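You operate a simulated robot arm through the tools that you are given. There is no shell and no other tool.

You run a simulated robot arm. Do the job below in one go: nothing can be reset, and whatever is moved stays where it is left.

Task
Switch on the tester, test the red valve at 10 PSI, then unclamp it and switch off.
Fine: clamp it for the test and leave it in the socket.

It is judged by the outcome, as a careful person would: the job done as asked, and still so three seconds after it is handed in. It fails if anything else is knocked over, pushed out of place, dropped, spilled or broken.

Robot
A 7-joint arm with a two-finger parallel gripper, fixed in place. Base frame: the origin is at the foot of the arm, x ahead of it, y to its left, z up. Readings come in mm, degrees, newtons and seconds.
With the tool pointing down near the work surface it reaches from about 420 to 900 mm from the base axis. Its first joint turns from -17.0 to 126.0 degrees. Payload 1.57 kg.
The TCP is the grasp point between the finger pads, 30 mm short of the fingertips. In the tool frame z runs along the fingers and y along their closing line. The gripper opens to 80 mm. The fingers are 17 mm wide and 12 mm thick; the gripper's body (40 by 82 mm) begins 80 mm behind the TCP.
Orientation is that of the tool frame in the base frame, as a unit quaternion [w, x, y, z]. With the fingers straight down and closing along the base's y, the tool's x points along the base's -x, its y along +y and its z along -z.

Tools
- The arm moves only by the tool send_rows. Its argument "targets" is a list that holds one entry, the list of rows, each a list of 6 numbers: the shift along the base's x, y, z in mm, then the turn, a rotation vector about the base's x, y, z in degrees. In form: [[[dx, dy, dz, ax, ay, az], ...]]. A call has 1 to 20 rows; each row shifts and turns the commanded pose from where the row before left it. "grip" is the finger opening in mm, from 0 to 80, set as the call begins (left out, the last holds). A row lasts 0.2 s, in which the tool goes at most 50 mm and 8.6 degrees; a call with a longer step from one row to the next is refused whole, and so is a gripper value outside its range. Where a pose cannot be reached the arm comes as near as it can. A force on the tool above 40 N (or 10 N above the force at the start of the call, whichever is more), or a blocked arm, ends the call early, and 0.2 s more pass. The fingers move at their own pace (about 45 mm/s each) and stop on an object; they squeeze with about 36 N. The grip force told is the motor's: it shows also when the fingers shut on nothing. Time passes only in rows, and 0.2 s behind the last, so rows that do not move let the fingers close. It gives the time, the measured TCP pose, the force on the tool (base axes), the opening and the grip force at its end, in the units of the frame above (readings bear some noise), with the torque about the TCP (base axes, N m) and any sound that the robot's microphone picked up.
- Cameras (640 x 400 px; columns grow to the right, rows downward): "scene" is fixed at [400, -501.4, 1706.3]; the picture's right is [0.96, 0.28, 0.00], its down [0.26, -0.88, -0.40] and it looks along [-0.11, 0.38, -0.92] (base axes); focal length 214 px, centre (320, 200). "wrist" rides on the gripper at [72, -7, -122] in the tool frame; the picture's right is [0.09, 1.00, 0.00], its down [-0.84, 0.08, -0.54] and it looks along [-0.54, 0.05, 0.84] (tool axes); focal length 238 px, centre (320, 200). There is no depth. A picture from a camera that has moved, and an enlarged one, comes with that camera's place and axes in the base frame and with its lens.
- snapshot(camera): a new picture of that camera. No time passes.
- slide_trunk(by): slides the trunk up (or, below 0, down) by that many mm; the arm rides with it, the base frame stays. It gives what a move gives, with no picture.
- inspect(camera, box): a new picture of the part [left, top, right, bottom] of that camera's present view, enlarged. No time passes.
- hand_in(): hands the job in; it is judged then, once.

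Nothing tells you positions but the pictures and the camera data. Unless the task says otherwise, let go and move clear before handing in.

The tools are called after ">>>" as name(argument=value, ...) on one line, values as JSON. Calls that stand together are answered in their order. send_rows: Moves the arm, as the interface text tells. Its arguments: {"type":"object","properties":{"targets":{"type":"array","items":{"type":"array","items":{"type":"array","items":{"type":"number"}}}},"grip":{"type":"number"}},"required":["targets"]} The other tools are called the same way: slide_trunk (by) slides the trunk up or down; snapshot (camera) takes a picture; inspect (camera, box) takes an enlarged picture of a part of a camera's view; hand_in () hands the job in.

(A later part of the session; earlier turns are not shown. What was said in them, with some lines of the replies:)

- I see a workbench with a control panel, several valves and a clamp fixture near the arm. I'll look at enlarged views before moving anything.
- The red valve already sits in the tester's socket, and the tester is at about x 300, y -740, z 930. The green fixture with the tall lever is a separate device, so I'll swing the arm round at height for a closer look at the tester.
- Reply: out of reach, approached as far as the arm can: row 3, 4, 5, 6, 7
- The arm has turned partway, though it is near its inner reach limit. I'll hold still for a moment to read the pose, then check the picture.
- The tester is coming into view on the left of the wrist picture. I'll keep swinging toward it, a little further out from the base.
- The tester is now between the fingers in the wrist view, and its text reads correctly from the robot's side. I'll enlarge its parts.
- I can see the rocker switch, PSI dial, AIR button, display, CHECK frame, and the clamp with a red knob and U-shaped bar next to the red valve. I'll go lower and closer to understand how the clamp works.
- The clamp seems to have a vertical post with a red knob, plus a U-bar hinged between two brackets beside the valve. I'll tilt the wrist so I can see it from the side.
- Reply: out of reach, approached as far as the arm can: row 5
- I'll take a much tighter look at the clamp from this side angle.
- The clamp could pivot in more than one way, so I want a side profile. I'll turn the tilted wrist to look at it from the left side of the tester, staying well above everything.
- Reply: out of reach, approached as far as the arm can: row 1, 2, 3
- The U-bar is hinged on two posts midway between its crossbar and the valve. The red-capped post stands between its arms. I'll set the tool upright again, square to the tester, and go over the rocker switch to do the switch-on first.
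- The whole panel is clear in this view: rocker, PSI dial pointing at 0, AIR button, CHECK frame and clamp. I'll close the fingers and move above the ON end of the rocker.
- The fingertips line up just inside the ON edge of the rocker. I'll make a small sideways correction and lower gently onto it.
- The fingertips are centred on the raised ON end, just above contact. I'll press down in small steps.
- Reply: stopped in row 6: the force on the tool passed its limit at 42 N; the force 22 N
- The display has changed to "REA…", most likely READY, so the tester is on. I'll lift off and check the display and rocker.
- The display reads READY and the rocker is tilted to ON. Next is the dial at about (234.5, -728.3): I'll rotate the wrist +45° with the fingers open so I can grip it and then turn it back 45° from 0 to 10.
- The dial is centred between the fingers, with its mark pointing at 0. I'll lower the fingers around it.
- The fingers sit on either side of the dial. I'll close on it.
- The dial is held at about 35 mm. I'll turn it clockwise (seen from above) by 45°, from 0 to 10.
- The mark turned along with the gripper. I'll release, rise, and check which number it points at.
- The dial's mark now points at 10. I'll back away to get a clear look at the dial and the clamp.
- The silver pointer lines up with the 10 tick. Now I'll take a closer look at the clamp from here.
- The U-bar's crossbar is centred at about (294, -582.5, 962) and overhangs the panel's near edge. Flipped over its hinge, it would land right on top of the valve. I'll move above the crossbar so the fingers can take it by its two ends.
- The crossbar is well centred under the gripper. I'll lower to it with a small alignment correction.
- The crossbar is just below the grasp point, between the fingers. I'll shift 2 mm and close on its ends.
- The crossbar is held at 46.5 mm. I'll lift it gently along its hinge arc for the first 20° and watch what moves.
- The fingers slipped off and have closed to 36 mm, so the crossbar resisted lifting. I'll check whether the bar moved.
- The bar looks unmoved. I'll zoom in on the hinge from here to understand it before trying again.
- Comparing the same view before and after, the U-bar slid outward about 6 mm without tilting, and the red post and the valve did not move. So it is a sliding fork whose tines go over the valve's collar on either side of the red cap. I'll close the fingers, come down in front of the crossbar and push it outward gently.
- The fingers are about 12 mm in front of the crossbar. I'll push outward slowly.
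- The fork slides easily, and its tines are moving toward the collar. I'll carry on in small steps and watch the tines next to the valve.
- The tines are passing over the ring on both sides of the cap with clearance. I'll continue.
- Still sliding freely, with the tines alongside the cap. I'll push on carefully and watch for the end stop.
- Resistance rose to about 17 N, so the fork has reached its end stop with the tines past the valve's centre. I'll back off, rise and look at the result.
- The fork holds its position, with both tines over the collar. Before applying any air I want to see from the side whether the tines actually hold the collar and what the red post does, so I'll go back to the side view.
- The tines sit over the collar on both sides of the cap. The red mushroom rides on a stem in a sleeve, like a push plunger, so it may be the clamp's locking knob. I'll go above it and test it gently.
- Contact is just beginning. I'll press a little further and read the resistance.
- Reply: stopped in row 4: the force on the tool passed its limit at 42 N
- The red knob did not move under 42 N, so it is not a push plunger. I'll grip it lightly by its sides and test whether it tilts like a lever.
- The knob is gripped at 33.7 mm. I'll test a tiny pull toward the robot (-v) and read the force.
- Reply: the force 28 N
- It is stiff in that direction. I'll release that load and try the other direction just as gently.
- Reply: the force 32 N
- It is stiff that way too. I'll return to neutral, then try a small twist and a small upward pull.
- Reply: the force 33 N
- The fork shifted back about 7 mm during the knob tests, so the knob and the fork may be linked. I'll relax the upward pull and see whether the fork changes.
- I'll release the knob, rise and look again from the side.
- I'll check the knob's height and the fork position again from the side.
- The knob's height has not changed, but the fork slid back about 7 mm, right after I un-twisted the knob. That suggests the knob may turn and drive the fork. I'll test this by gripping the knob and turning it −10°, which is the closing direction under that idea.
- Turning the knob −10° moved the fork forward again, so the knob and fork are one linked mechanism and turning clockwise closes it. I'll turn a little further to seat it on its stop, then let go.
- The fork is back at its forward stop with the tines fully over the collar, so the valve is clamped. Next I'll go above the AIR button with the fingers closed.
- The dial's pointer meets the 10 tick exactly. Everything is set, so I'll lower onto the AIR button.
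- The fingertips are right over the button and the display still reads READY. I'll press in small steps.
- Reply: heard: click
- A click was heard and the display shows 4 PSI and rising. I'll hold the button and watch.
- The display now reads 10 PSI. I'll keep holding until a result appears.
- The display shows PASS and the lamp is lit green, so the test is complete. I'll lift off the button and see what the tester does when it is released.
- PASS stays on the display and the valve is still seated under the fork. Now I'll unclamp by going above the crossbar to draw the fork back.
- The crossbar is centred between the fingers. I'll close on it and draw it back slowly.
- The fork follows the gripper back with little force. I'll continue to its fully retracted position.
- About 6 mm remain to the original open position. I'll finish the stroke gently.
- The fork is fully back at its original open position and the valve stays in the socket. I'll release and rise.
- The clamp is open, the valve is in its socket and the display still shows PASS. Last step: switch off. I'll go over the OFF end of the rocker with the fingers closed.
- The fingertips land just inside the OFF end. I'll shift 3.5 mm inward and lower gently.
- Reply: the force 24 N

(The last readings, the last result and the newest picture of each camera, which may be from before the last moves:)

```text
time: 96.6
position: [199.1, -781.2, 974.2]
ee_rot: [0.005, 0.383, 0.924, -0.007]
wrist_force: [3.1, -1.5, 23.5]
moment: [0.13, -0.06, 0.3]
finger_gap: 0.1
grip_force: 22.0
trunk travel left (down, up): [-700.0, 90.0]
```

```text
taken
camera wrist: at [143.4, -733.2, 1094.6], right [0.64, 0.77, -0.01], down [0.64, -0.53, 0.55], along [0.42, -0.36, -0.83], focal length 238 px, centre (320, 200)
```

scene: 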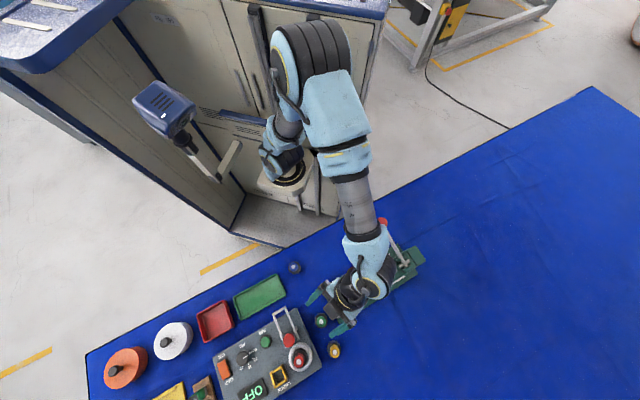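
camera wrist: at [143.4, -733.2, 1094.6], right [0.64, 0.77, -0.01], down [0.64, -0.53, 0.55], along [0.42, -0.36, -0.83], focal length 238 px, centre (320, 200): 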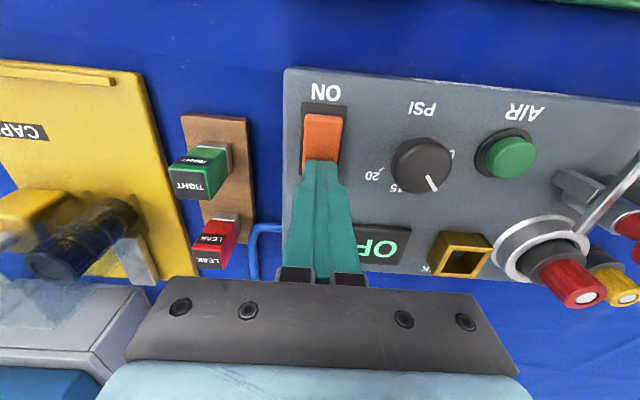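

The display now starts with "OF…", so the tester is off. I'll lift off, move clear and check everything.

>>> send_rows(targets=[[[0, 0, 10, 0, 0, 0], [0, 0, 25, 0, 0, 0], [0, 0, 30, 0, 0, 0], [0, 0, 30, 0, 0, 0], [5, 25, 25, 0, 0, 0], [5, 30, 20, 0, 0, 0], [5, 35, 10, 0, 0, 0], [5, 35, 10, 0, 0, 0], [5, 35, 10, 0, 0, 0], [5, 35, 10, 0, 0, 0], [5, 30, 10, 0, 0, 0], [0, 0, 0, 0, 0, 0]]])

>>> snapshot(camera="scene")

>>> inspect(camera="scene", box=[200, 290, 330, 400])

>>> snapshot(camera="wrist")

```text
time: 99.2
position: [233.9, -554.3, 1161.7]
ee_rot: [0.004, 0.383, 0.924, -0.006]
wrist_force: [0.1, 0.2, 0.1]
moment: [0.01, -0.01, -0.03]
finger_gap: 0.0
grip_force: 21.4
trunk travel left (down, up): [-700.0, 90.0]
```

```text
taken
```

scene: 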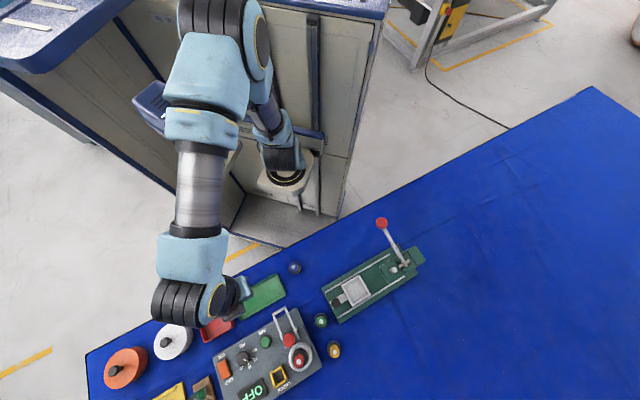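

```text
3.64 times, centred on (265, 345) of scene
camera zoom: at [400.0, -501.4, 1706.3], right [0.96, 0.28, 0.0], down [0.26, -0.88, -0.4], along [-0.11, 0.38, -0.92], focal length 780 px, centre (520, -327)
```

zoom: 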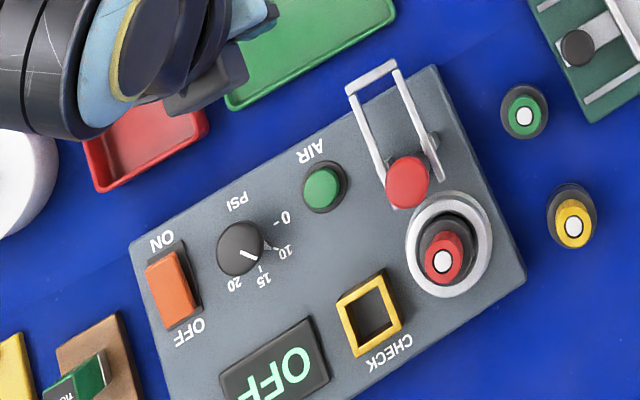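

```text
taken
camera wrist: at [177.7, -507.3, 1282.5], right [0.64, 0.77, -0.01], down [0.64, -0.53, 0.55], along [0.42, -0.36, -0.84], focal length 238 px, centre (320, 200)
```

wrist: 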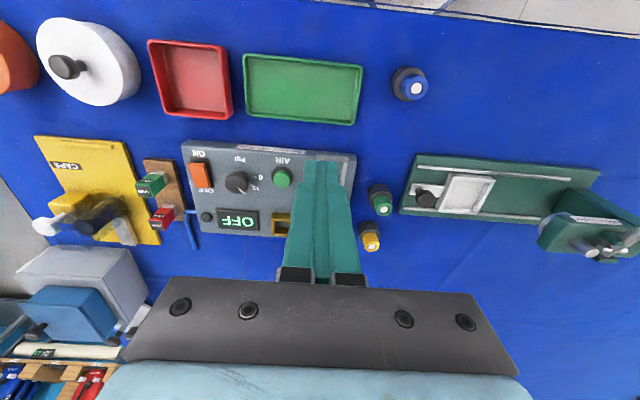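

The tester shows OFF, the fork is fully retracted, the red valve is in its socket, and everything else is where it was. The arm is clear, so I'm handing in.

>>> hand_in()

```text
The job is handed in.
```

The job is done and handed in: the red valve was tested at 10 PSI and the tester displayed PASS. I don't have the judge's verdict.

- **Switch-on and pressure:** I pressed the rocker to ON, the display read READY, and I turned the PSI dial from 0 to 10.
- **Clamp and test:** I slid the clamp fork forward over the valve's collar, then held the AIR button. The reading rose to 10 PSI, then PASS appeared and the green lamp lit.
- **Unclamp and switch-off:** I drew the fork back to its starting position and pressed the rocker to OFF. The display reads OFF and the valve is still in its socket.

To work out how the clamp operates, I first tried lifting its bar, which slipped out of the gripper. I then pushed, pulled and twisted its red knob, with up to about 42 N when pressing down. I saw no damage and nothing else looked moved in the final pictures.

I left the dial at 10 PSI, since you didn't ask for it to be reset.
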